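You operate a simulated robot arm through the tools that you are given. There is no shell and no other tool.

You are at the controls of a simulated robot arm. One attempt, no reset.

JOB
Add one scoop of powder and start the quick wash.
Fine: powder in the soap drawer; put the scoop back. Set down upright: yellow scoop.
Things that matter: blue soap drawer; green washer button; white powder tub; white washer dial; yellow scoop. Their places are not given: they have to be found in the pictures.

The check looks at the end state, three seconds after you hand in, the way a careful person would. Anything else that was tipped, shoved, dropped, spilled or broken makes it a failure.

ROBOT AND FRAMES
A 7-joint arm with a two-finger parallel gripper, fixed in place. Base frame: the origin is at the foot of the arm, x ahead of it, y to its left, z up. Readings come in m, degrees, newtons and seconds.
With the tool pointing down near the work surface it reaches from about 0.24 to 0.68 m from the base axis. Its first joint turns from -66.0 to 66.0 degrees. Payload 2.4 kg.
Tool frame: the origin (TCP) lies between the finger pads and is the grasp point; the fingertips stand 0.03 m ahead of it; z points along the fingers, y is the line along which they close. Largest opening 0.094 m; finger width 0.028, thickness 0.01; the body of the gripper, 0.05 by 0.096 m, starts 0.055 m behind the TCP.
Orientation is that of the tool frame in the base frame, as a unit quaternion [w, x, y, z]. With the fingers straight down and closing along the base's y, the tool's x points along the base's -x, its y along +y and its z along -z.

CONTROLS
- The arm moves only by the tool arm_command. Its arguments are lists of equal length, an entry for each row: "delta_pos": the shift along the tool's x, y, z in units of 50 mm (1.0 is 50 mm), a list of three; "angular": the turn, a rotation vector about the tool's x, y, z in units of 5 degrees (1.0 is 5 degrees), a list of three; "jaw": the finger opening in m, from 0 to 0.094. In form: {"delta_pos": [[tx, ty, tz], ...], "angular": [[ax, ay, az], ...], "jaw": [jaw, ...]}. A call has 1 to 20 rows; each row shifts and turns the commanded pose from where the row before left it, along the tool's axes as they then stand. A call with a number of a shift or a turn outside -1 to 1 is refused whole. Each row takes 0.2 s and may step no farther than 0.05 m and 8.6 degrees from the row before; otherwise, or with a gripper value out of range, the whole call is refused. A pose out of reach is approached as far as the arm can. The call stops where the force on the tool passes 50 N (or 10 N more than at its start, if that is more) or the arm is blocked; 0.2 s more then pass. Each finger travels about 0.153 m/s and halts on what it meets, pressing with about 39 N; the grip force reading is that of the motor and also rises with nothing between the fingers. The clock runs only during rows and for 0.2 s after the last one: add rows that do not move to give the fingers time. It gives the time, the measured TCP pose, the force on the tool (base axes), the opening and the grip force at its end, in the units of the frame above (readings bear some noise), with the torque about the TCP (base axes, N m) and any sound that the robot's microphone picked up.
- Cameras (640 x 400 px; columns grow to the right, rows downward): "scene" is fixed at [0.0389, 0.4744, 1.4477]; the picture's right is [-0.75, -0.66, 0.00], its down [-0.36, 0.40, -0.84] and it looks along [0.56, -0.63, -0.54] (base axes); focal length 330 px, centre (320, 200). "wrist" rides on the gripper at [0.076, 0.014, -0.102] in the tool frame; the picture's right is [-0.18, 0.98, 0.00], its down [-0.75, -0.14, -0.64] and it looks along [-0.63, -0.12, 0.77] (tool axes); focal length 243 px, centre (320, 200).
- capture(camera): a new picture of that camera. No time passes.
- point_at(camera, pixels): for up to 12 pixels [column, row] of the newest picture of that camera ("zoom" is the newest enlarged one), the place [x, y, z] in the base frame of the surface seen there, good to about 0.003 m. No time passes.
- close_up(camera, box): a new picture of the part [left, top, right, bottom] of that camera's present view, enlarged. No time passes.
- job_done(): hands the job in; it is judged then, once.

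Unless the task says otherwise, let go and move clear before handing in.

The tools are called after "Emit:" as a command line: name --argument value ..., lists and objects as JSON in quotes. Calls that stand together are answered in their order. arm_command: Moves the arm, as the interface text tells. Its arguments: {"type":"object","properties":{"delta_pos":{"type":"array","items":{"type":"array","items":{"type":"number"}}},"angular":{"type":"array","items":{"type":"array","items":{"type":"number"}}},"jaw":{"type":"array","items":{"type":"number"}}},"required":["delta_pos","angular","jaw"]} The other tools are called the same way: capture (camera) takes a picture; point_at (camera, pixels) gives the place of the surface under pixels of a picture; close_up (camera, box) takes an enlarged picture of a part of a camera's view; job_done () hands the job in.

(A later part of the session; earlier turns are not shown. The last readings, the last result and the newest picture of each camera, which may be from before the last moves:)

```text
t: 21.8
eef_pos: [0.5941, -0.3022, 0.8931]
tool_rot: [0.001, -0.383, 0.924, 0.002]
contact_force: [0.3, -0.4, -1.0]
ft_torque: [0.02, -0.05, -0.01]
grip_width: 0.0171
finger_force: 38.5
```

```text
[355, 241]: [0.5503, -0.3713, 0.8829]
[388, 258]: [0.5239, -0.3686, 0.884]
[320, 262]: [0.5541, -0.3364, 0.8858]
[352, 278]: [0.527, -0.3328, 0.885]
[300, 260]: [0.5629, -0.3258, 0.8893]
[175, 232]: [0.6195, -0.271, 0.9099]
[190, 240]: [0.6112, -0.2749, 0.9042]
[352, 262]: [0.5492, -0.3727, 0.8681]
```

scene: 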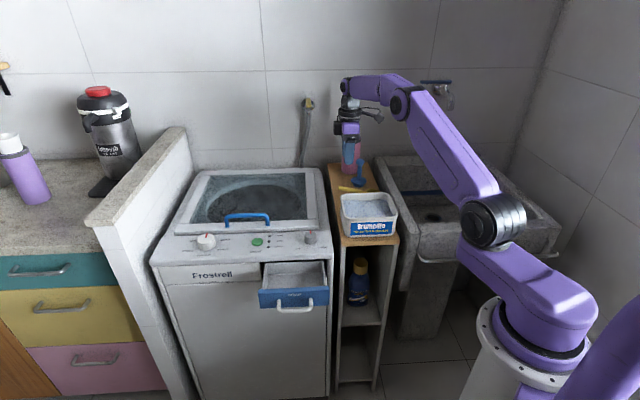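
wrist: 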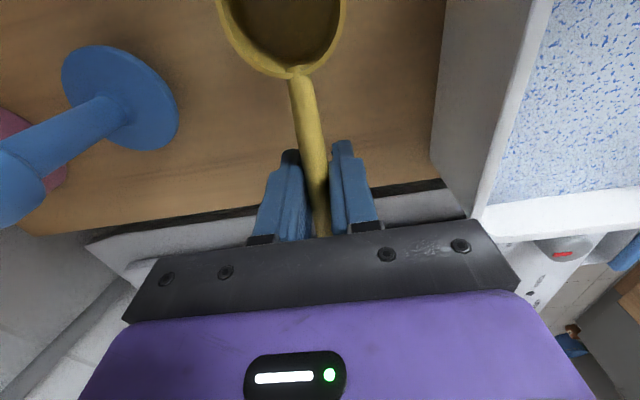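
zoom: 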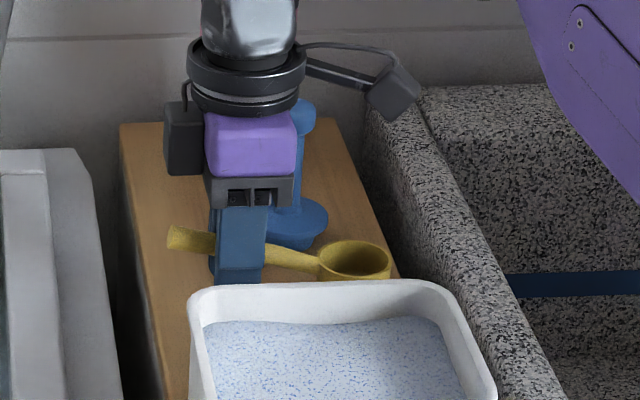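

The scoop rose with the gripper: the rim is at z=0.885 and the bowl centre is at tool (0.076,0,0.008). I'll lift to z≈1.05 and carry it over the tub.

Emit:
arm_command --delta_pos '[[0, 0, -0.3], [0, 0, -0.6], [0, 0, -0.75], [0, 0, -0.75], [0, 0, -0.74], [-0.1185, 0.3, 0], [-0.1185, 0.6, 0], [-0.1185, 0.7, 0], [-0.1185, 0.7, 0], [0, 0.448, 0], [0, 0, 0]]' --angular '[[0, 0, 0], [0, 0, 0], [0, 0, 0], [0, 0, 0], [0, 0, 0], [0, 0, 0], [0, 0, 0], [0, 0, 0], [0, 0, 0], [0, 0, 0], [0, 0, 0]]' --jaw '[0, 0, 0, 0, 0, 0, 0, 0, 0, 0, 0]'

Emit:
capture --camera "wrist"

Emit:
close_up --camera "scene" --box '[300, 110, 430, 245]'

```text
t: 24.2
eef_pos: [0.5122, -0.1876, 1.0506]
tool_rot: [0.001, -0.382, 0.924, 0.0]
contact_force: [0.4, -0.3, -0.2]
ft_torque: [0.03, 0.01, 0.01]
grip_width: 0.0171
finger_force: 39.5
```

```text
taken
```

wrist: 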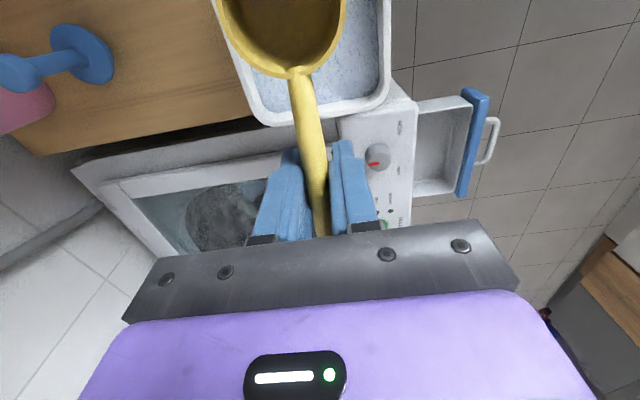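

```text
2.96 times, centred on (365, 178) of scene
```

zoom: 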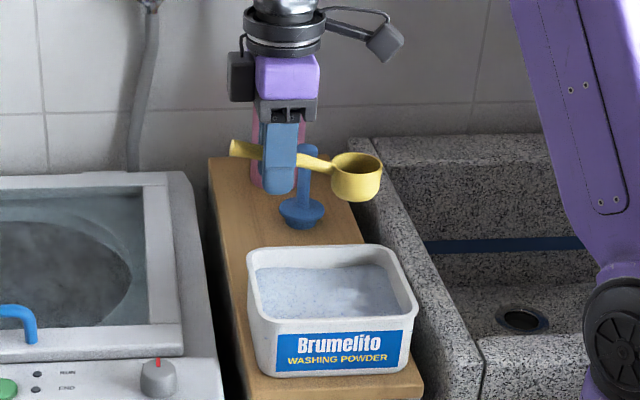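

The scoop is held firmly (17 mm) and its bowl is a cylindrical cup with the rim level. I'll re-measure the bowl and tub from here before the dip.

Emit:
point_at --camera "zoom" --pixels '[[356, 153], [382, 166], [332, 166], [356, 183], [358, 202], [240, 148], [250, 256], [378, 252], [413, 308], [262, 318], [330, 290], [300, 270]]'

Emit:
point_at --camera "wrist" --pixels '[[222, 20], [240, 52], [265, 72], [295, 76], [325, 62], [342, 25], [280, 30], [262, 115], [380, 100], [375, 20], [350, 100], [360, 50]]'

```text
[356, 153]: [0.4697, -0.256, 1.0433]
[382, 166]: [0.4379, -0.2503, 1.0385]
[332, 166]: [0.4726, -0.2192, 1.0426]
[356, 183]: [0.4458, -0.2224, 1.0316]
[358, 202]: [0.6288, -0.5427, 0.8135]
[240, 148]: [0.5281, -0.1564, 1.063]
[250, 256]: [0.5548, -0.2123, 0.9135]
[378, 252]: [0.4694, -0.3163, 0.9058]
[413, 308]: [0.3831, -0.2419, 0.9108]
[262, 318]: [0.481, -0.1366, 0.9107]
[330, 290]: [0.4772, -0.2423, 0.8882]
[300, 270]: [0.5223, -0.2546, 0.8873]
```

```text
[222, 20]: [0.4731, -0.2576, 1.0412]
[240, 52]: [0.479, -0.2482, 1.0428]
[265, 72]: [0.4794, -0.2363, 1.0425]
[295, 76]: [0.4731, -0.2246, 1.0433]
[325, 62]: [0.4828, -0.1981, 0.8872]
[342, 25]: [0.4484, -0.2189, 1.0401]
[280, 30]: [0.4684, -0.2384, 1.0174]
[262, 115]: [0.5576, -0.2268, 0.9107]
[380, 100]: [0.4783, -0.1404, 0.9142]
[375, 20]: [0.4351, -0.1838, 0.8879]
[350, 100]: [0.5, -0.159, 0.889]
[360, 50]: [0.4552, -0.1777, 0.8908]
```

The bowl offset is confirmed at (0.075,0.002,0.0085) and the tub centre at (0.4725,-0.2285). I'll pitch the scoop toe-down 50° above the powder.

Emit:
arm_command --delta_pos '[[0, 0, 0], [0, 0, 0], [0, 0, 0], [0, 0, 0], [0, 0, 0], [0, 0, 0], [0, 0, 0], [0, 0, 0], [0, 0, 0], [0, 0, 0], [0, 0, 0]]' --angular '[[0, -1, 0], [0, -1, 0], [0, -1, 0], [0, -1, 0], [0, -1, 0], [0, -1, 0], [0, -1, 0], [0, -1, 0], [0, -1, 0], [0, -1, 0], [0, 0, 0]]' --jaw '[0, 0, 0, 0, 0, 0, 0, 0, 0, 0, 0]'

Emit:
capture --camera "wrist"

Emit:
close_up --camera "scene" --box '[300, 110, 430, 245]'

```text
t: 26.6
eef_pos: [0.5149, -0.1898, 1.0499]
tool_rot: [0.391, -0.346, 0.837, 0.163]
contact_force: [0.0, -0.1, -0.5]
ft_torque: [-0.01, -0.01, 0.02]
grip_width: 0.0171
finger_force: 38.6
```

```text
taken
```

wrist: 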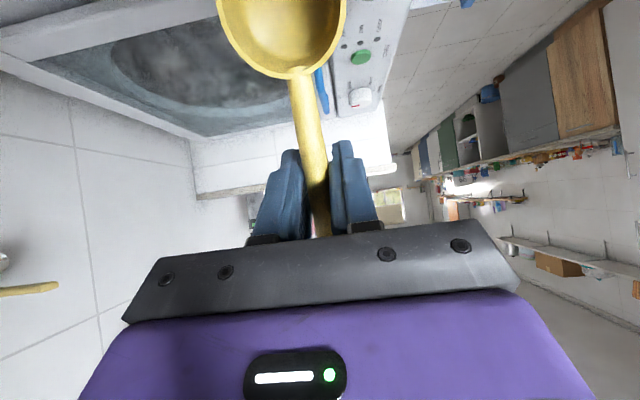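

```text
2.96 times, centred on (365, 178) of scene
```

zoom: 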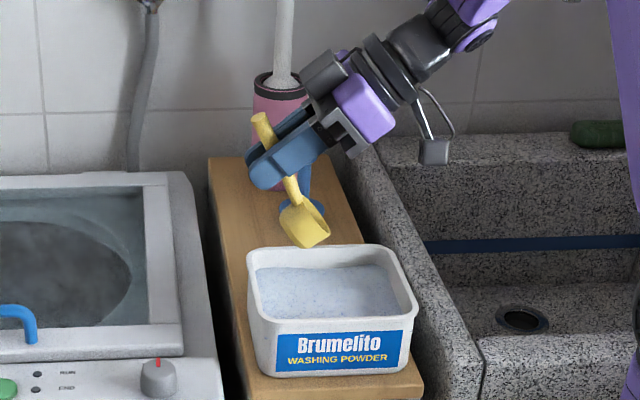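

The scoop is tilted correctly with the toe down over the tub. I'll lower it in small vertical steps into the powder while watching the force.

Emit:
arm_command --delta_pos '[[0.3064, 0, 0.2571], [0.3064, 0, 0.2571], [0.3064, 0, 0.2571], [0.1532, 0, 0.1286], [0.1532, 0, 0.1286], [0, 0, 0]]' --angular '[[0, 0, 0], [0, 0, 0], [0, 0, 0], [0, 0, 0], [0, 0, 0], [0, 0, 0]]' --jaw '[0, 0, 0, 0, 0, 0]'

Emit:
close_up --camera "scene" --box '[320, 150, 410, 245]'

```text
t: 28.0
eef_pos: [0.5142, -0.1886, 0.9705]
tool_rot: [0.392, -0.346, 0.837, 0.162]
contact_force: [0.1, 0.6, 0.1]
ft_torque: [0.02, 0.0, 0.02]
grip_width: 0.0171
finger_force: 39.2
```

```text
4.21 times, centred on (365, 198) of scene
```

zoom: 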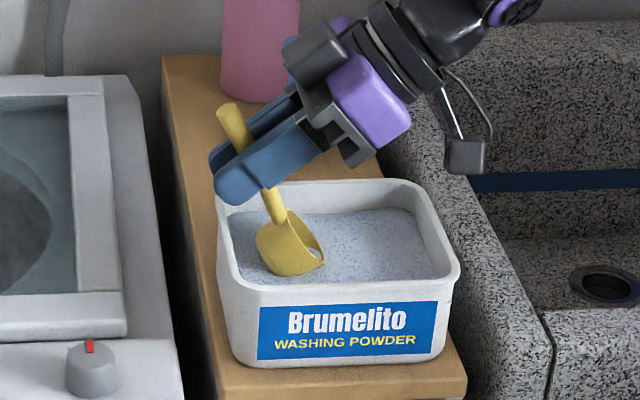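

The bowl is just touching the powder at (290,255). I'll verify its position relative to the tub walls.

Emit:
point_at --camera "zoom" --pixels '[[290, 270], [270, 250], [315, 262], [285, 225], [240, 285], [330, 280], [400, 240], [250, 240], [320, 200], [230, 190], [425, 190], [458, 262]]'

```text
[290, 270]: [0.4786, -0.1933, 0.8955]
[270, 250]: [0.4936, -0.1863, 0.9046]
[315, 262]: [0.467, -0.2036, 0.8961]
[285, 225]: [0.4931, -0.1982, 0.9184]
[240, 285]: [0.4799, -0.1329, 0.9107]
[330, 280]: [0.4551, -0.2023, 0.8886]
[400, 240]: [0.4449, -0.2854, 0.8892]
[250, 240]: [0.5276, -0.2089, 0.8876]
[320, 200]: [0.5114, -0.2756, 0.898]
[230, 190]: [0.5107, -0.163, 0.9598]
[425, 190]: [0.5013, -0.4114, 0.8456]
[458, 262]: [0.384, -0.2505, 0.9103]
```

The bowl is centred across the tub, with its front side at about +0.02 and the wall at +0.048. I'll continue down to immerse the toe, slowly.

Emit:
arm_command --delta_pos '[[0.1072, 0, 0.09], [0.1072, 0, 0.09], [0.1072, 0, 0.09], [0, 0, 0]]' --angular '[[0, 0, 0], [0, 0, 0], [0, 0, 0], [0, 0, 0]]' --jaw '[0, 0, 0, 0]'

Emit:
close_up --camera "scene" --box '[320, 150, 410, 245]'

```text
t: 29.0
eef_pos: [0.514, -0.1887, 0.9512]
tool_rot: [0.391, -0.347, 0.837, 0.161]
contact_force: [-0.7, -0.3, 4.8]
ft_torque: [-0.09, 0.25, -0.04]
grip_width: 0.0171
finger_force: 38.8
```

```text
4.21 times, centred on (365, 198) of scene
```

zoom: 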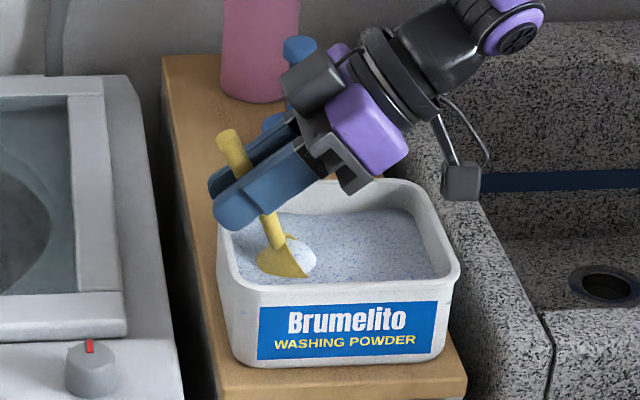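

Powder already shows in the bowl at (300,258), with only 4.8 N of upward force. I'll push forward 30 mm through the powder at the same depth.

Emit:
arm_command --delta_pos '[[0.1285, 0, -0.1532], [0.1285, 0, -0.1532], [0.1285, 0, -0.1532], [0, 0, 0]]' --angular '[[0, 0, 0], [0, 0, 0], [0, 0, 0], [0, 0, 0]]' --jaw '[0, 0, 0, 0]'

Emit:
close_up --camera "scene" --box '[320, 150, 410, 245]'

```text
t: 30.0
eef_pos: [0.4934, -0.2095, 0.9501]
tool_rot: [0.392, -0.347, 0.836, 0.163]
contact_force: [3.9, 3.5, 15.1]
ft_torque: [-0.1, -0.02, 0.0]
grip_width: 0.0171
finger_force: 39.3
```

```text
4.21 times, centred on (365, 198) of scene
```

zoom: 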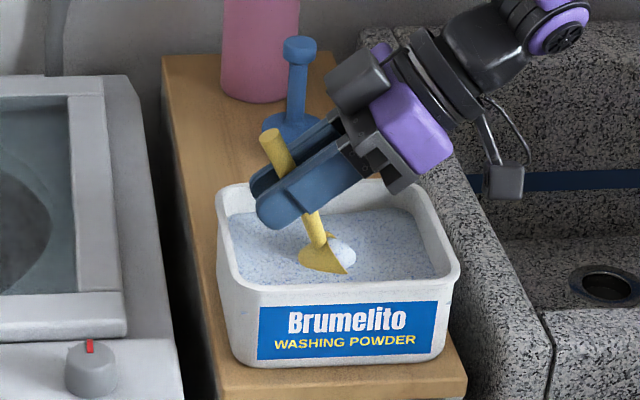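

The bowl holds a mound of powder at (340,255) and the tub has not moved (label still at (348,318)). Now I'll level the scoop while raising it out of the powder.

Emit:
arm_command --delta_pos '[[0, 0, 0.033], [0.004, 0, 0.061], [0, 0, 0.045], [-0.005, 0, 0.035], [-0.05, 0, 0.017], [-0.058, 0, -0.021], [-0.075, 0, -0.056], [-0.072, 0, -0.099], [-0.053, 0, -0.125], [-0.035, 0, -0.166], [0, 0, 0]]' --angular '[[0, 1, 0], [0, 1, 0], [0, 1, 0], [0, 1, 0], [0, 1, 0], [0, 1, 0], [0, 1, 0], [0, 1, 0], [0, 1, 0], [0, 1, 0], [0, 0, 0]]' --jaw '[0, 0, 0, 0, 0, 0, 0, 0, 0, 0, 0]'

Emit:
close_up --camera "scene" --box '[320, 150, 410, 245]'

Emit:
capture --camera "wrist"

```text
t: 32.4
eef_pos: [0.5051, -0.1982, 0.9706]
tool_rot: [0.0, -0.382, 0.924, 0.001]
contact_force: [0.6, 0.9, 0.1]
ft_torque: [0.01, -0.04, -0.01]
grip_width: 0.0172
finger_force: 39.1
```

```text
4.21 times, centred on (365, 198) of scene
```

zoom: 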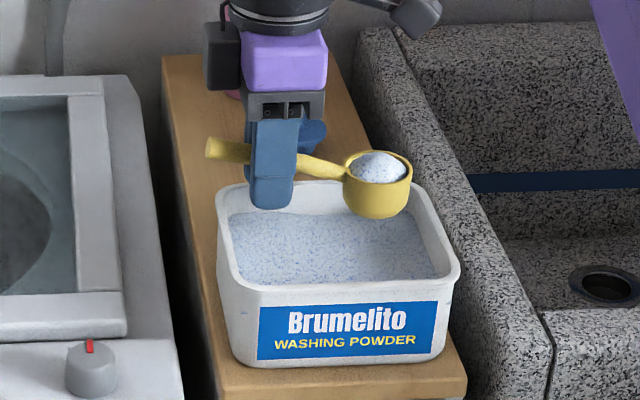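

```text
taken
```

wrist: 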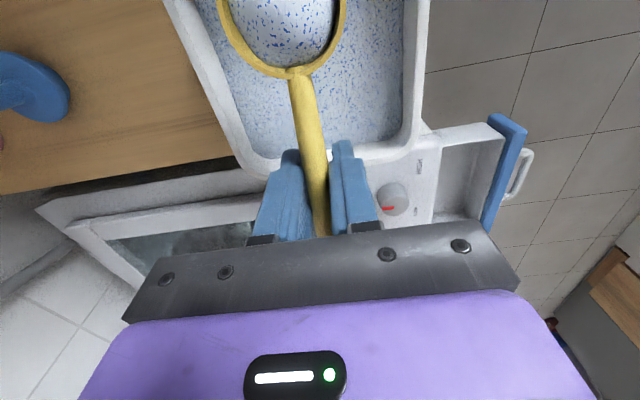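

The scoop is full with a small mound and level, and the tub is undisturbed. I'll raise a little and carry it smoothly, kept level, to above the open drawer.

Emit:
arm_command --delta_pos '[[0, 0, -0.2], [0, 0, -0.4], [-0.152, 0.105, 0], [-0.304, 0.21, 0], [-0.507, 0.351, 0], [-0.608, 0.421, 0], [-0.608, 0.421, 0], [-0.608, 0.421, 0], [-0.608, 0.421, 0], [-0.608, 0.421, 0], [-0.507, 0.351, 0], [-0.304, 0.21, 0], [-0.152, 0.105, 0], [-0.101, 0.07, 0], [0, 0, 0]]' --angular '[[0, 0, 0], [0, 0, 0], [0, 0, 0], [0, 0, 0], [0, 0, 0], [0, 0, 0], [0, 0, 0], [0, 0, 0], [0, 0, 0], [0, 0, 0], [0, 0, 0], [0, 0, 0], [0, 0, 0], [0, 0, 0], [0, 0, 0]]' --jaw '[0, 0, 0, 0, 0, 0, 0, 0, 0, 0, 0, 0, 0, 0, 0]'

Emit:
capture --camera "scene"

Emit:
close_up --camera "scene" --box '[220, 190, 400, 310]'

Emit:
capture --camera "wrist"

```text
t: 35.6
eef_pos: [0.5587, 0.1066, 1.0017]
tool_rot: [0.0, -0.383, 0.924, 0.0]
contact_force: [0.6, 0.4, -1.0]
ft_torque: [0.03, -0.01, -0.02]
grip_width: 0.0169
finger_force: 38.3
```

```text
taken
```

scene: 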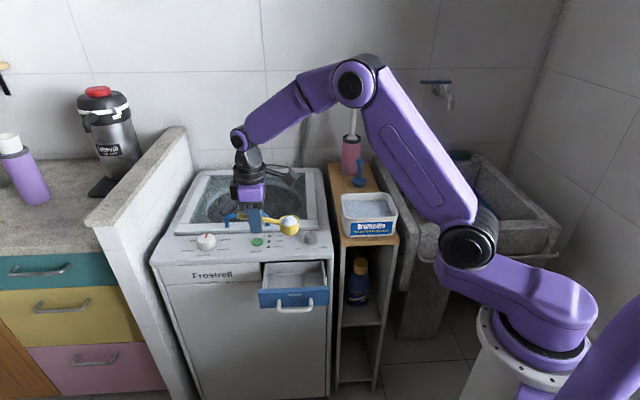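

```text
3.33 times, centred on (310, 250) of scene
```

zoom: 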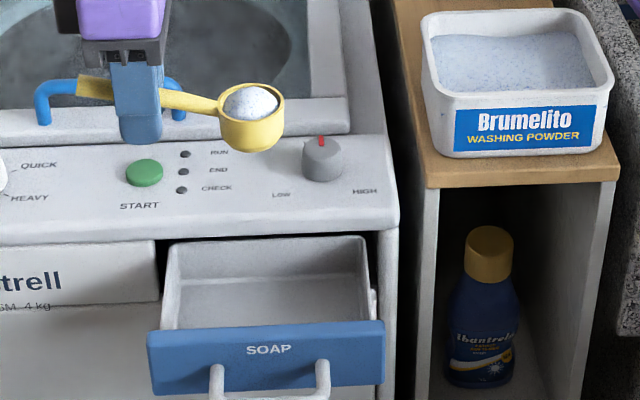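

```text
taken
```

wrist: 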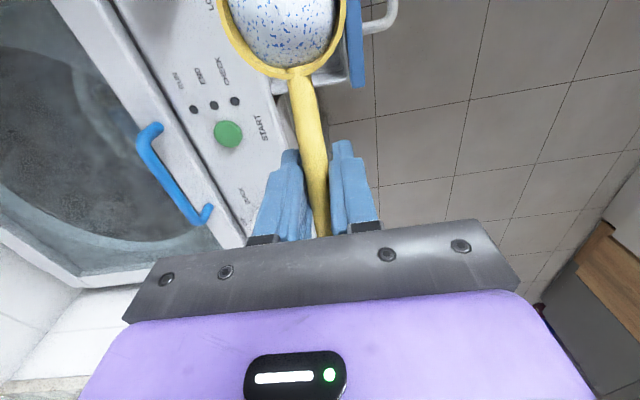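

The full scoop hangs over the drawer at about (0.505,0.055), with no spill visible on the panel. I'll lower it to just above the drawer face height before pouring.

Emit:
arm_command --delta_pos '[[0, 0, 0.2], [0, 0, 0.4], [0, 0, 0.5], [0, 0, 0.5], [0, 0, 0.4], [0, 0, 0.3], [0, 0, 0.15], [0, 0, 0]]' --angular '[[0, 0, 0], [0, 0, 0], [0, 0, 0], [0, 0, 0], [0, 0, 0], [0, 0, 0], [0, 0, 0], [0, 0, 0]]' --jaw '[0, 0, 0, 0, 0, 0, 0, 0]'

Emit:
close_up --camera "scene" --box '[230, 200, 360, 310]'

Emit:
point_at --camera "zoom" --pixels '[[320, 100], [320, 200]]'

```text
t: 37.4
eef_pos: [0.5603, 0.105, 0.8788]
tool_rot: [0.0, -0.383, 0.924, 0.0]
contact_force: [0.7, -0.7, 0.1]
ft_torque: [0.01, 0.01, 0.0]
grip_width: 0.017
finger_force: 38.9
```

```text
3.64 times, centred on (295, 255) of scene
```

zoom: 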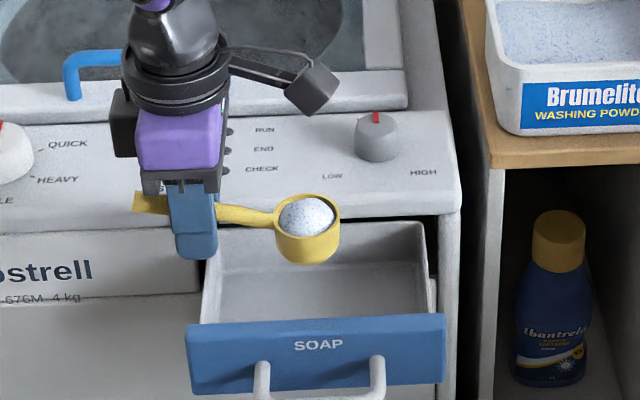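

```text
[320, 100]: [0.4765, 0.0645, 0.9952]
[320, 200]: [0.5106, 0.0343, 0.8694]
```

The bowl is over the middle of the tray (rim point at w≈0.337, tray spanning 0.277–0.372). I'll pitch it toe-down about the bowl so the powder falls inside the tray, up to 90° first.

Emit:
arm_command --delta_pos '[[0.015, 0, -0.131], [0.015, 0, -0.131], [0.015, 0, -0.131], [0.015, 0, -0.131], [0.015, 0, -0.131], [0.015, 0, -0.131], [0.015, 0, -0.131], [0.015, 0, -0.131], [0.015, 0, -0.131], [0.015, 0, -0.131], [0.015, 0, -0.131], [0.015, 0, -0.131], [0, 0, 0]]' --angular '[[0, -1, 0], [0, -1, 0], [0, -1, 0], [0, -1, 0], [0, -1, 0], [0, -1, 0], [0, -1, 0], [0, -1, 0], [0, -1, 0], [0, -1, 0], [0, -1, 0], [0, -1, 0], [0, 0, 0]]' --jaw '[0, 0, 0, 0, 0, 0, 0, 0, 0, 0, 0, 0, 0]'

Emit:
close_up --camera "scene" --box '[230, 200, 360, 310]'

Emit:
capture --camera "scene"

```text
t: 40.2
eef_pos: [0.5294, 0.0755, 0.9409]
tool_rot: [0.463, -0.33, 0.8, 0.191]
contact_force: [0.2, -0.9, -0.8]
ft_torque: [0.01, -0.02, 0.03]
grip_width: 0.0166
finger_force: 38.7
```

```text
3.64 times, centred on (295, 255) of scene
```

zoom: 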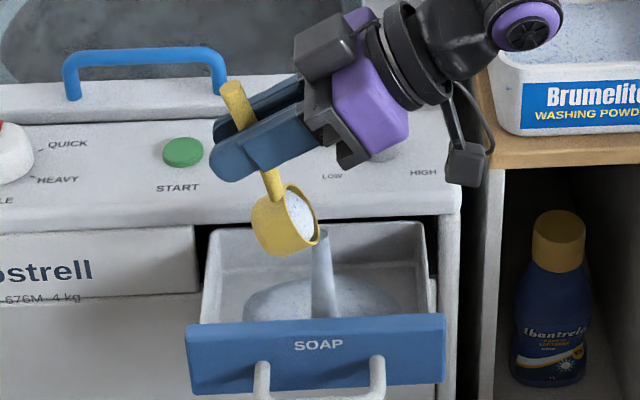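

```text
taken
```

scene: 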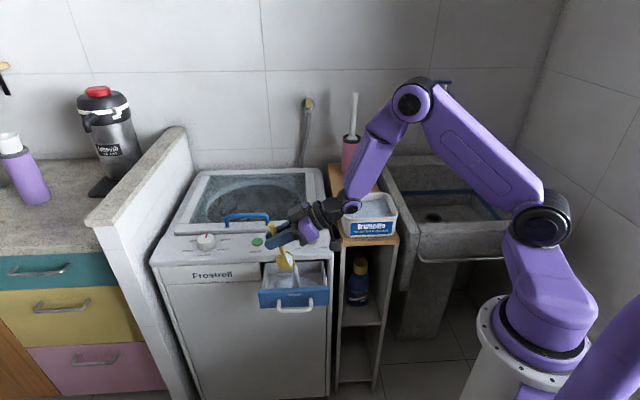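

Powder is pouring in a stream at (322,270) and lands inside the tray. I'll continue pitching to 90° and beyond, checking the clearance.

Emit:
arm_command --delta_pos '[[0.015, 0, -0.131], [0.015, 0, -0.131], [0.015, 0, -0.131], [0.015, 0, -0.131], [0.015, 0, -0.131], [0.015, 0, -0.131], [0, 0, 0], [0, 0, 0]]' --angular '[[0, -1, 0], [0, -1, 0], [0, -1, 0], [0, -1, 0], [0, -1, 0], [0, -1, 0], [0, 0, 0], [0, 0, 0]]' --jaw '[0, 0, 0, 0, 0, 0, 0, 0]'

Emit:
close_up --camera "scene" --box '[230, 200, 360, 310]'

Emit:
capture --camera "scene"

Emit:
capture --camera "wrist"

```text
t: 42.0
eef_pos: [0.5481, 0.0446, 0.9689]
tool_rot: [0.653, -0.27, 0.653, 0.273]
contact_force: [0.0, 0.0, -0.4]
ft_torque: [0.0, 0.02, 0.01]
grip_width: 0.017
finger_force: 39.0
out of reach, approached as far as the arm can: row 3, 4, 5, 6
```

```text
3.64 times, centred on (295, 255) of scene
```

zoom: 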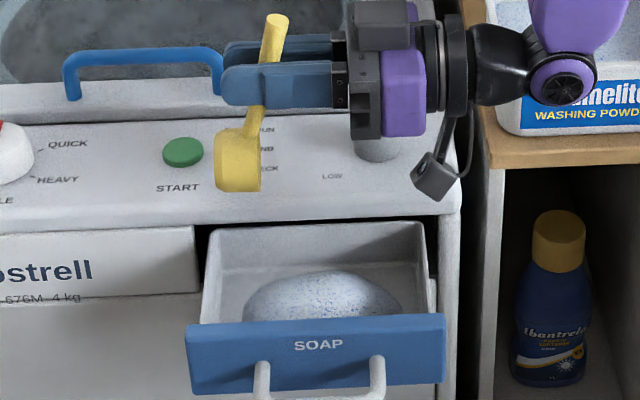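

```text
taken
```

scene: 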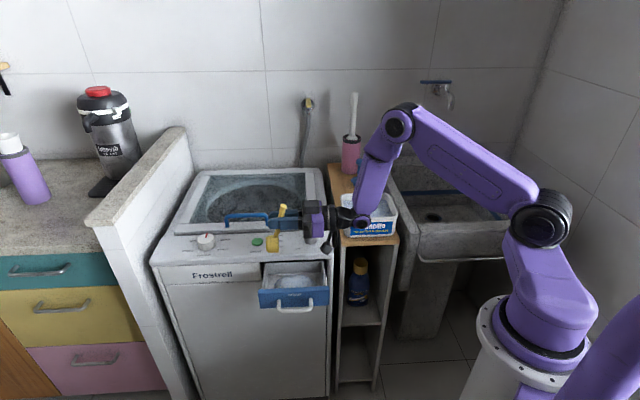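

```text
taken
```

wrist: 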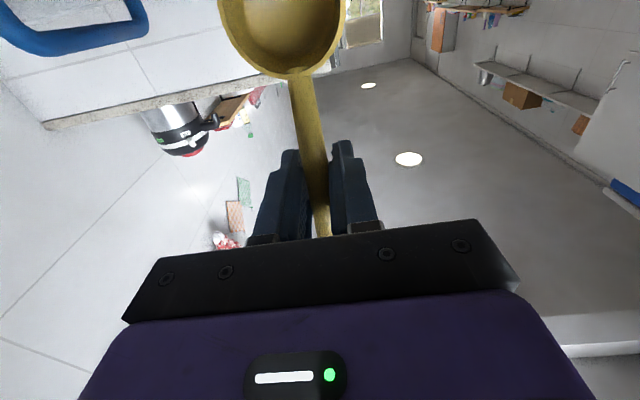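

The drawer now holds a mound of powder and the bowl interior looks empty in the wrist view at (285,30), though the arm hit its reach limit and drifted up a little. I'll inspect the panel and scoop for any spill.

Emit:
close_up --camera "scene" --box '[255, 225, 335, 300]'

Emit:
close_up --camera "wrist" --box '[210, 0, 350, 90]'

Emit:
point_at --camera "scene" --pixels '[[274, 247], [274, 240], [290, 283], [300, 280], [283, 210], [350, 222]]'

```text
5.33 times, centred on (295, 262) of scene
```

zoom: 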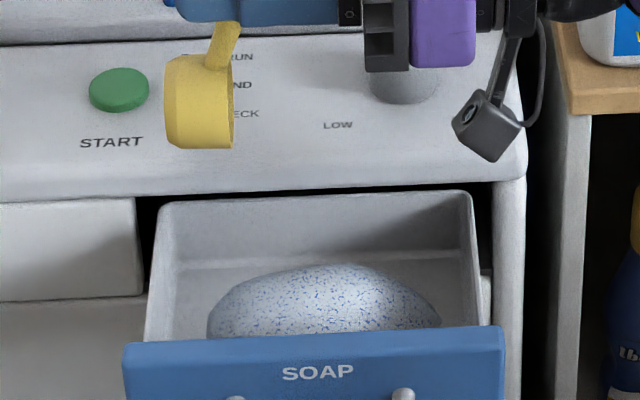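

```text
4.44 times, centred on (280, 45) of wrist
```

zoom: 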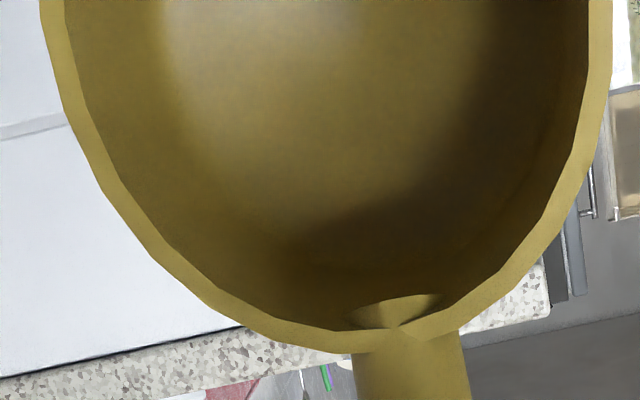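

```text
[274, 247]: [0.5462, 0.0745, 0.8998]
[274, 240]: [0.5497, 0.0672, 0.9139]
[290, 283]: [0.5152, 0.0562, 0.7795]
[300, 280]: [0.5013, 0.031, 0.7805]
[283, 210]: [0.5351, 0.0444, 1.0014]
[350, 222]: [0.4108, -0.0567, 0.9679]
```

The scoop is empty, the panel is clean and the mound in the tray (peak z≈0.78) is below the tray rim. I'll reverse the pitch to bring the scoop back level, rising as I go.

Emit:
arm_command --delta_pos '[[-0.012, 0, 0.131], [-0.012, 0, 0.131], [-0.012, 0, 0.131], [-0.012, 0, 0.131], [-0.012, 0, 0.131], [-0.012, 0, 0.131], [0, 0, 0]]' --angular '[[0, 1, 0], [0, 1, 0], [0, 1, 0], [0, 1, 0], [0, 1, 0], [0, 1, 0], [0, 0, 0]]' --jaw '[0, 0, 0, 0, 0, 0, 0]'

Emit:
close_up --camera "scene" --box '[230, 200, 360, 310]'

```text
t: 43.6
eef_pos: [0.575, 0.0716, 0.9622]
tool_rot: [0.462, -0.33, 0.801, 0.191]
contact_force: [-0.8, 0.1, -0.6]
ft_torque: [-0.01, -0.02, -0.02]
grip_width: 0.0168
finger_force: 38.7
```

```text
3.64 times, centred on (295, 255) of scene
```

zoom: 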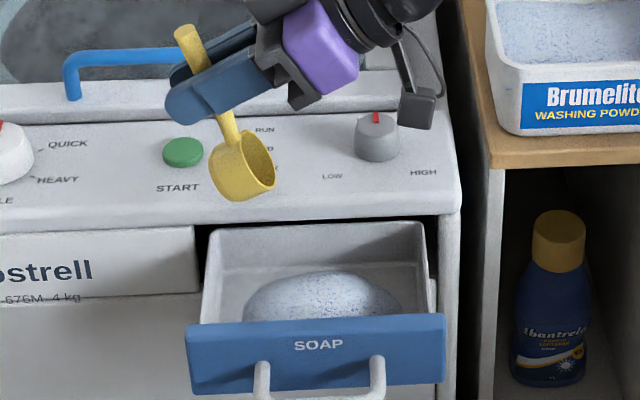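

The commanded pose now starts from the current one: the bowl is over the panel with its lowest point at about z=0.862, clear of it. I'll rise 80 mm and then level the tool.

Emit:
arm_command --delta_pos '[[-0.693, 0, -0.4], [-0.693, 0, -0.4], [0, 0, 0], [0, 0, 0], [0, 0, 0], [0, 0, 0], [0, 0, 0], [0, 0, 0], [0, 0, 0], [0, 0, 0], [0, 0, 0], [0, 0, 0], [0, 0, 0], [0, 0, 0], [0, 0, 0]]' --angular '[[0, 0, 0], [0, 0, 0], [0, 1, 0], [0, 1, 0], [0, 1, 0], [0, 1, 0], [0, 1, 0], [0, 1, 0], [0, 1, 0], [0, 1, 0], [0, 1, 0], [0, 1, 0], [0, 1, 0], [0, 1, 0], [0, 0, 0]]' --jaw '[0, 0, 0, 0, 0, 0, 0, 0, 0, 0, 0, 0, 0, 0, 0]'

Emit:
capture --camera "scene"

Emit:
capture --camera "wrist"

```text
t: 46.8
eef_pos: [0.5759, 0.0714, 1.0439]
tool_rot: [0.0, -0.382, 0.924, 0.0]
contact_force: [0.0, 0.6, -0.6]
ft_torque: [0.02, -0.03, 0.01]
grip_width: 0.017
finger_force: 38.6
```

```text
taken
```

scene: 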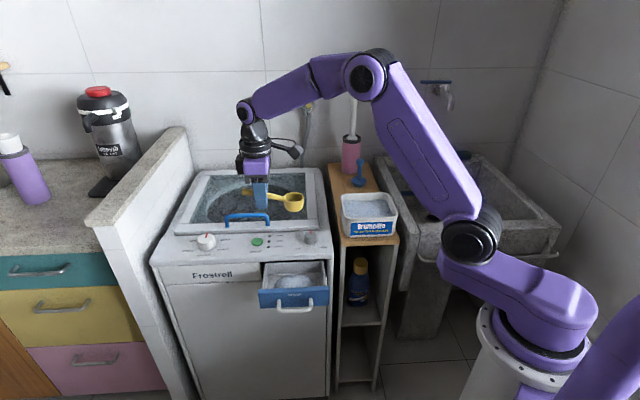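

```text
taken
```

wrist: 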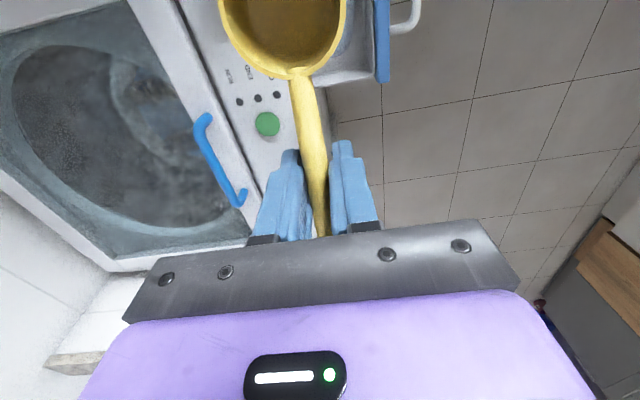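

The scoop is level, empty and still gripped at the same spot. I'll carry it back above its original place, with the bowl target at (0.537,-0.3605).

Emit:
arm_command --delta_pos '[[0.2555, -0.278, 0], [0.511, -0.5565, 0], [0.613, -0.668, 0], [0.613, -0.668, 0], [0.613, -0.668, 0], [0.613, -0.668, 0], [0.613, -0.668, 0], [0.613, -0.668, 0], [0.409, -0.445, 0], [0.2555, -0.278, 0], [0, 0, 0]]' --angular '[[0, 0, 0], [0, 0, 0], [0, 0, 0], [0, 0, 0], [0, 0, 0], [0, 0, 0], [0, 0, 0], [0, 0, 0], [0, 0, 0], [0, 0, 0], [0, 0, 0]]' --jaw '[0, 0, 0, 0, 0, 0, 0, 0, 0, 0, 0]'

Emit:
capture --camera "wrist"

Emit:
close_up --camera "scene" --box '[300, 110, 430, 245]'

```text
t: 49.2
eef_pos: [0.5903, -0.3039, 1.0464]
tool_rot: [0.001, -0.383, 0.924, 0.0]
contact_force: [-0.7, 0.1, -0.6]
ft_torque: [0.02, -0.01, 0.01]
grip_width: 0.0169
finger_force: 38.7
```

```text
taken
```

wrist: 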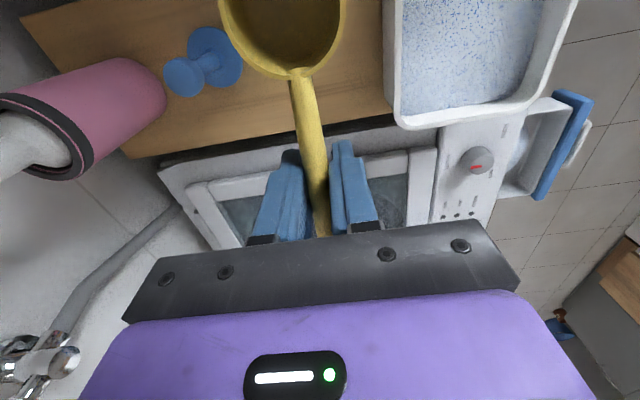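

```text
2.96 times, centred on (365, 178) of scene
```

zoom: 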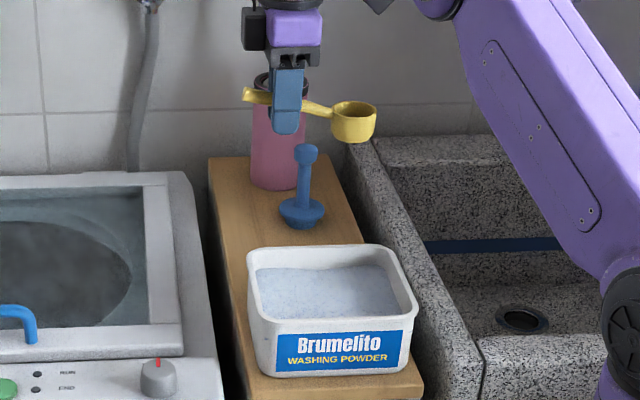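

The scoop hangs over its original spot with a clear path down. I'll lower it to about 6 mm above contact.

Emit:
arm_command --delta_pos '[[0, 0, 0.4], [0, 0, 0.7], [0, 0, 0.7], [0, 0, 0.6], [0, 0, 0.45], [0, 0, 0.25], [0, 0, 0.14], [0, 0, 0]]' --angular '[[0, 0, 0], [0, 0, 0], [0, 0, 0], [0, 0, 0], [0, 0, 0], [0, 0, 0], [0, 0, 0], [0, 0, 0]]' --jaw '[0, 0, 0, 0, 0, 0, 0, 0]'

Emit:
close_up --camera "scene" --box '[320, 150, 410, 230]'

Emit:
point_at --camera "zoom" --pixels '[[340, 170], [375, 180], [300, 180], [420, 230], [350, 210], [150, 250]]'

Emit:
capture --camera "wrist"

```text
t: 51.0
eef_pos: [0.592, -0.3036, 0.8819]
tool_rot: [0.0, -0.383, 0.924, 0.001]
contact_force: [-0.3, 1.3, -0.3]
ft_torque: [-0.01, -0.02, 0.01]
grip_width: 0.0168
finger_force: 39.2
```

```text
5.00 times, centred on (365, 190) of scene
```

zoom: 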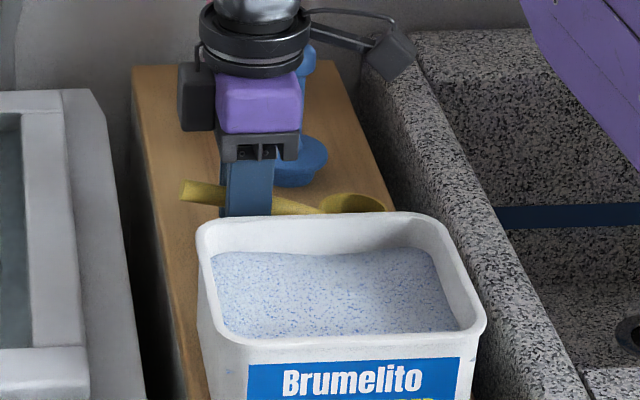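

```text
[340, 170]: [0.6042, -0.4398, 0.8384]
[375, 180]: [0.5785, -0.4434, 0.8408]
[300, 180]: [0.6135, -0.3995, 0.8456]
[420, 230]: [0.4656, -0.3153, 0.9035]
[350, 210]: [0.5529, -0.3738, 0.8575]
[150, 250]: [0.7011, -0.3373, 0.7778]
```

```text
taken
```

wrist: 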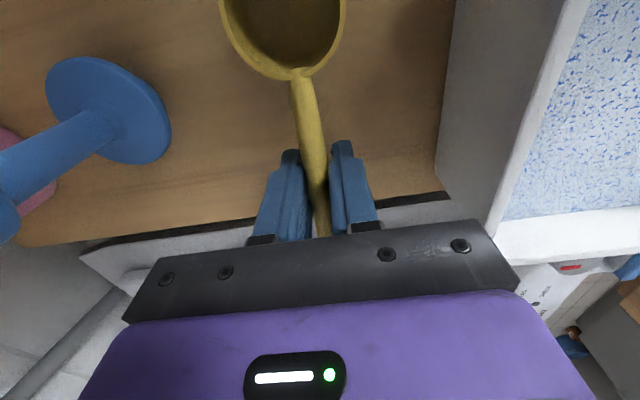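

The rim is now about 3–4 mm above its resting height with no contact yet. I'll lower in 1–1.5 mm steps until contact.

Emit:
arm_command --delta_pos '[[0, 0, 0.03], [0, 0, 0.03], [0, 0, 0.01], [0, 0, 0]]' --angular '[[0, 0, 0], [0, 0, 0], [0, 0, 0], [0, 0, 0]]' --jaw '[0, 0, 0, 0]'

```text
t: 52.0
eef_pos: [0.5928, -0.3031, 0.8785]
tool_rot: [0.002, -0.383, 0.924, 0.0]
contact_force: [1.6, 5.7, 20.7]
ft_torque: [-0.68, 0.71, -0.18]
grip_width: 0.0169
finger_force: 38.8
```

Contact registers at 20.7 N, so the scoop is on the shelf. I'll back off about 1 mm and open the jaw gently.

Emit:
arm_command --delta_pos '[[0, 0, -0.02], [0, 0, 0], [0, 0, 0], [0, 0, 0], [0, 0, 0], [0, 0, 0], [0, 0, 0]]' --angular '[[0, 0, 0], [0, 0, 0], [0, 0, 0], [0, 0, 0], [0, 0, 0], [0, 0, 0], [0, 0, 0]]' --jaw '[0.0, 0.0, 0.012, 0.018, 0.025, 0.032, 0.04]'

Emit:
capture --camera "wrist"

Emit:
close_up --camera "scene" --box '[320, 150, 410, 230]'

```text
t: 53.6
eef_pos: [0.5911, -0.3053, 0.8801]
tool_rot: [0.001, -0.382, 0.924, 0.001]
contact_force: [0.2, 0.7, 0.3]
ft_torque: [0.01, -0.02, 0.0]
grip_width: 0.04
finger_force: 0.1
```

```text
taken
```

wrist: 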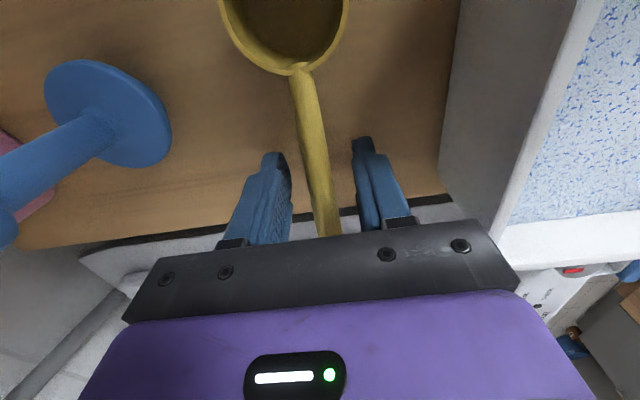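

```text
5.00 times, centred on (365, 190) of scene
```

zoom: 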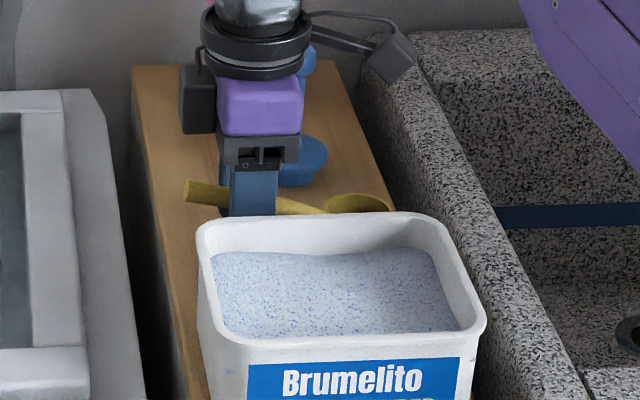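

The scoop stands free and upright between the open fingers. I'll rise straight up and confirm its pose.

Emit:
arm_command --delta_pos '[[0, 0, -0.2], [0, 0, -0.4], [0, 0, -0.7], [0, 0, -0.8], [0, 0, -0.8], [0, 0, -0.4], [0, 0, 0]]' --angular '[[0, 0, 0], [0, 0, 0], [0, 0, 0], [0, 0, 0], [0, 0, 0], [0, 0, 0], [0, 0, 0]]' --jaw '[0.04, 0.04, 0.04, 0.04, 0.04, 0.04, 0.04]'

Emit:
capture --camera "wrist"

Emit:
close_up --camera "scene" --box '[320, 150, 410, 230]'

Emit:
point_at --camera "zoom" --pixels '[[190, 190], [230, 198], [270, 206], [310, 212], [350, 196], [385, 206], [340, 212], [355, 205], [205, 230], [425, 215], [480, 325], [225, 345]]'

```text
t: 55.2
eef_pos: [0.5921, -0.3047, 1.044]
tool_rot: [0.001, -0.382, 0.924, 0.0]
contact_force: [0.2, 0.2, 0.3]
ft_torque: [0.03, -0.01, -0.01]
grip_width: 0.0402
finger_force: 0.1
```

```text
taken
```

wrist: 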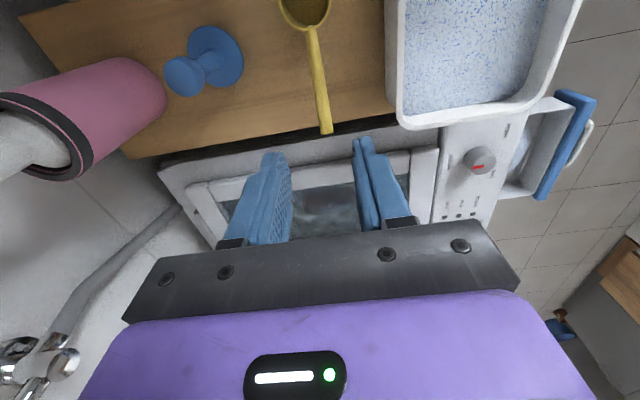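

```text
5.00 times, centred on (365, 190) of scene
```

zoom: 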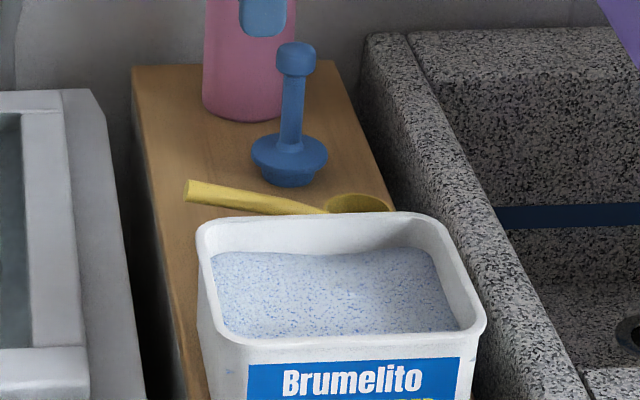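

```text
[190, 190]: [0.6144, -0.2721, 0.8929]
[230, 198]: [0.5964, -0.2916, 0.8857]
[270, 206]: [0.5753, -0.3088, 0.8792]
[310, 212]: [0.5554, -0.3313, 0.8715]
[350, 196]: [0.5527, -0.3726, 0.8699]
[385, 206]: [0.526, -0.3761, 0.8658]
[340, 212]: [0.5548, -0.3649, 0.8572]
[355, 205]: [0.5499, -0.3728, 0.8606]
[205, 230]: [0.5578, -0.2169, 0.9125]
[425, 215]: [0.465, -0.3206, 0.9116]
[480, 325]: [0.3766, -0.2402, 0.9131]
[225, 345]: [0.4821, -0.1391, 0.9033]
```

The scoop is back in its original place and upright (rim z≈0.870, handle tip at (0.614,-0.272)). Next I'll go back above the open drawer's handle bar to close it.

Emit:
arm_command --delta_pos '[[-0.341, 0.728, 0], [-0.341, 0.728, 0], [-0.341, 0.728, 0], [-0.341, 0.728, 0], [-0.341, 0.728, 0], [-0.341, 0.728, 0], [-0.341, 0.728, 0], [-0.341, 0.728, 0], [-0.341, 0.728, 0.2], [-0.341, 0.728, 0.3], [-0.341, 0.728, 0.4], [0, 0, 0]]' --angular '[[0, 0, 0], [0, 0, 0], [0, 0, 0], [0, 0, 0], [0, 0, 0], [0, 0, 0], [0, 0, 0], [0, 0, 0], [0, 0, 0], [0, 0, 0], [0, 0, 0], [0, 0, 0]]' --jaw '[0.04, 0.04, 0.04, 0.04, 0.04, 0.04, 0.04, 0.04, 0.04, 0.04, 0.04, 0.04]'

Emit:
capture --camera "wrist"

Emit:
close_up --camera "scene" --box '[230, 200, 360, 320]'

```text
t: 57.8
eef_pos: [0.4428, 0.1132, 1.0]
tool_rot: [0.001, -0.383, 0.924, 0.001]
contact_force: [0.9, 0.2, 0.6]
ft_torque: [0.0, -0.01, -0.01]
grip_width: 0.04
finger_force: 0.0
```

```text
taken
```

wrist: 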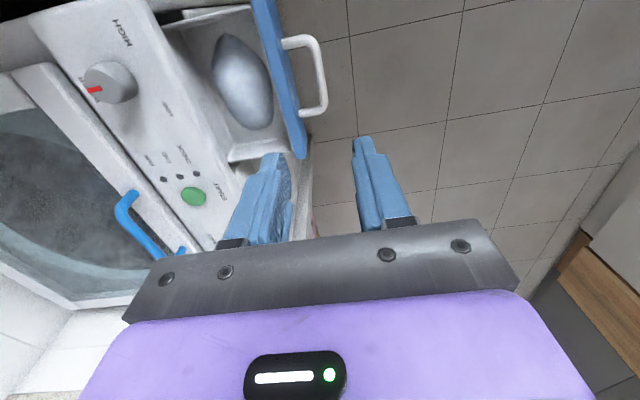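

```text
3.33 times, centred on (295, 260) of scene
```

zoom: 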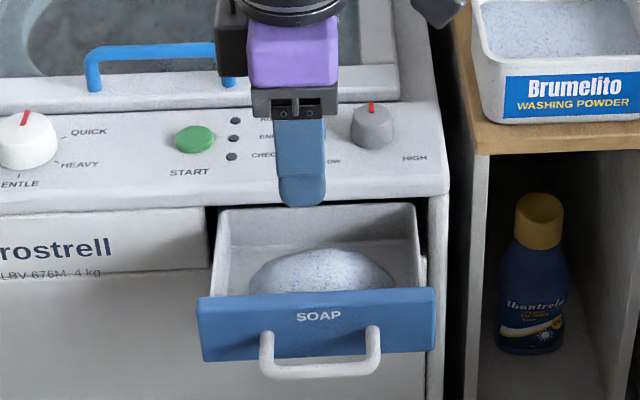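

Emit:
point_at --camera "zoom" --pixels '[[267, 335], [372, 330], [280, 370], [320, 370], [365, 365], [320, 374], [320, 295], [210, 300], [425, 292]]'

Emit:
point_at --camera "wrist" --pixels '[[310, 45], [318, 65], [323, 85], [325, 100], [285, 42], [302, 115], [275, 60], [295, 130]]'

```text
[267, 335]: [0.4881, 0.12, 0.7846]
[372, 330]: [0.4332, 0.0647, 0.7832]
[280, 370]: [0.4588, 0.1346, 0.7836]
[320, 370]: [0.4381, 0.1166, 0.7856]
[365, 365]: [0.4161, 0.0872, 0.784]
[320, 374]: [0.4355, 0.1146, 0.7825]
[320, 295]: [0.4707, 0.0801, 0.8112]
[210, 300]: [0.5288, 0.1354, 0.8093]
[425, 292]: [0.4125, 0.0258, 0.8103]
```

```text
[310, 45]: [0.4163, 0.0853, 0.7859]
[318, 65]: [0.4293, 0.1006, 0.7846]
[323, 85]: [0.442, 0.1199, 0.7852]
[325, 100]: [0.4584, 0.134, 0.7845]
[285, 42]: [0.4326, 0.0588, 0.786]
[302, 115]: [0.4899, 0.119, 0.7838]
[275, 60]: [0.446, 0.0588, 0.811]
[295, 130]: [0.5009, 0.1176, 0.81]
```

The bar line (x−y≈0.3255) is about 3 mm from the TCP, so I'll trim that and descend to the same grip height, z≈0.792.

Emit:
arm_command --delta_pos '[[0, 0.06, 0.5], [0, 0, 0.8], [0, 0, 0.8], [0, 0, 0.7], [0, 0, 0.5], [0, 0, 0.4], [0, 0, 0.3], [0, 0, 0.16], [0, 0, 0]]' --angular '[[0, 0, 0], [0, 0, 0], [0, 0, 0], [0, 0, 0], [0, 0, 0], [0, 0, 0], [0, 0, 0], [0, 0, 0], [0, 0, 0]]' --jaw '[0.04, 0.04, 0.04, 0.04, 0.04, 0.04, 0.04, 0.04, 0.04]'

Emit:
capture --camera "wrist"

```text
t: 59.8
eef_pos: [0.4382, 0.1133, 0.7917]
tool_rot: [0.001, -0.383, 0.924, 0.001]
contact_force: [-0.6, 0.4, -0.4]
ft_torque: [0.0, -0.01, 0.0]
grip_width: 0.0399
finger_force: 0.1
```

```text
taken
```

wrist: 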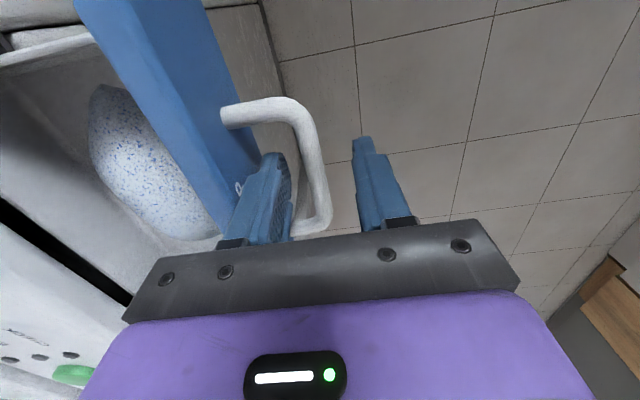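

The bar is between the fingers again, so I'll grip it and push the drawer in gently.

Emit:
arm_command --delta_pos '[[0, 0, 0], [0, 0, 0], [0, 0, 0], [0, 0, 0], [0, -0.1, 0], [0, -0.2, 0], [0, -0.25, 0], [0, -0.25, 0], [0, -0.25, 0], [0, -0.25, 0], [0, -0.2, 0], [0, -0.15, 0], [0, 0, 0]]' --angular '[[0, 0, 0], [0, 0, 0], [0, 0, 0], [0, 0, 0], [0, 0, 0], [0, 0, 0], [0, 0, 0], [0, 0, 0], [0, 0, 0], [0, 0, 0], [0, 0, 0], [0, 0, 0], [0, 0, 0]]' --jaw '[0.025, 0.012, 0.005, 0.005, 0.005, 0.005, 0.005, 0.005, 0.005, 0.005, 0.005, 0.005, 0.005]'

Emit:
close_up --camera "scene" --box '[230, 200, 360, 320]'

```text
t: 62.6
eef_pos: [0.4978, 0.0544, 0.7922]
tool_rot: [0.0, -0.383, 0.924, 0.002]
contact_force: [-7.4, -6.2, 6.7]
ft_torque: [-0.6, 0.56, 1.29]
grip_width: 0.0112
finger_force: 45.4
```

```text
3.33 times, centred on (295, 260) of scene
```

zoom: 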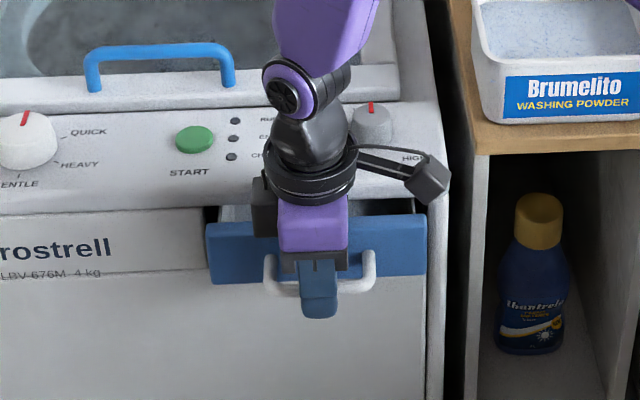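

The drawer is nearly in, with about 18 mm left. I'll push the rest slowly until it seats.

Emit:
arm_command --delta_pos '[[0, -0.1, 0], [0, -0.1, 0], [0, -0.1, 0], [0, -0.06, 0], [0, 0, 0]]' --angular '[[0, 0, 0], [0, 0, 0], [0, 0, 0], [0, 0, 0], [0, 0, 0]]' --jaw '[0.005, 0.005, 0.005, 0.005, 0.005]'

Emit:
close_up --camera "scene" --box '[230, 200, 360, 320]'

```text
t: 63.8
eef_pos: [0.5111, 0.0417, 0.7926]
tool_rot: [-0.002, -0.382, 0.924, 0.001]
contact_force: [-7.0, -6.6, -4.5]
ft_torque: [-0.09, 0.14, 1.25]
grip_width: 0.0112
finger_force: 44.8
```

```text
3.33 times, centred on (295, 260) of scene
```

zoom: 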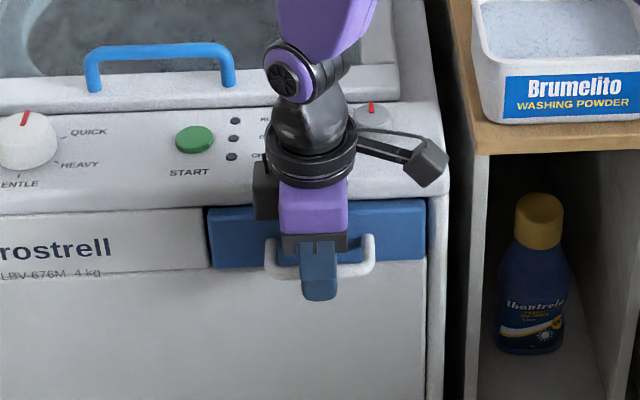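

The drawer looks flush and the TCP matches the original closed grip. I'll press about 3 mm more to make sure it is seated, then release.

Emit:
arm_command --delta_pos '[[0, -0.03, 0], [0, -0.03, 0], [0, 0, 0]]' --angular '[[0, 0, 0], [0, 0, 0], [0, 0, 0]]' --jaw '[0.005, 0.005, 0.005]'

```text
t: 64.6
eef_pos: [0.5132, 0.0392, 0.7917]
tool_rot: [0.0, -0.383, 0.924, 0.001]
contact_force: [-7.8, -8.0, -1.6]
ft_torque: [-0.52, 0.49, 1.29]
grip_width: 0.0112
finger_force: 44.3
```

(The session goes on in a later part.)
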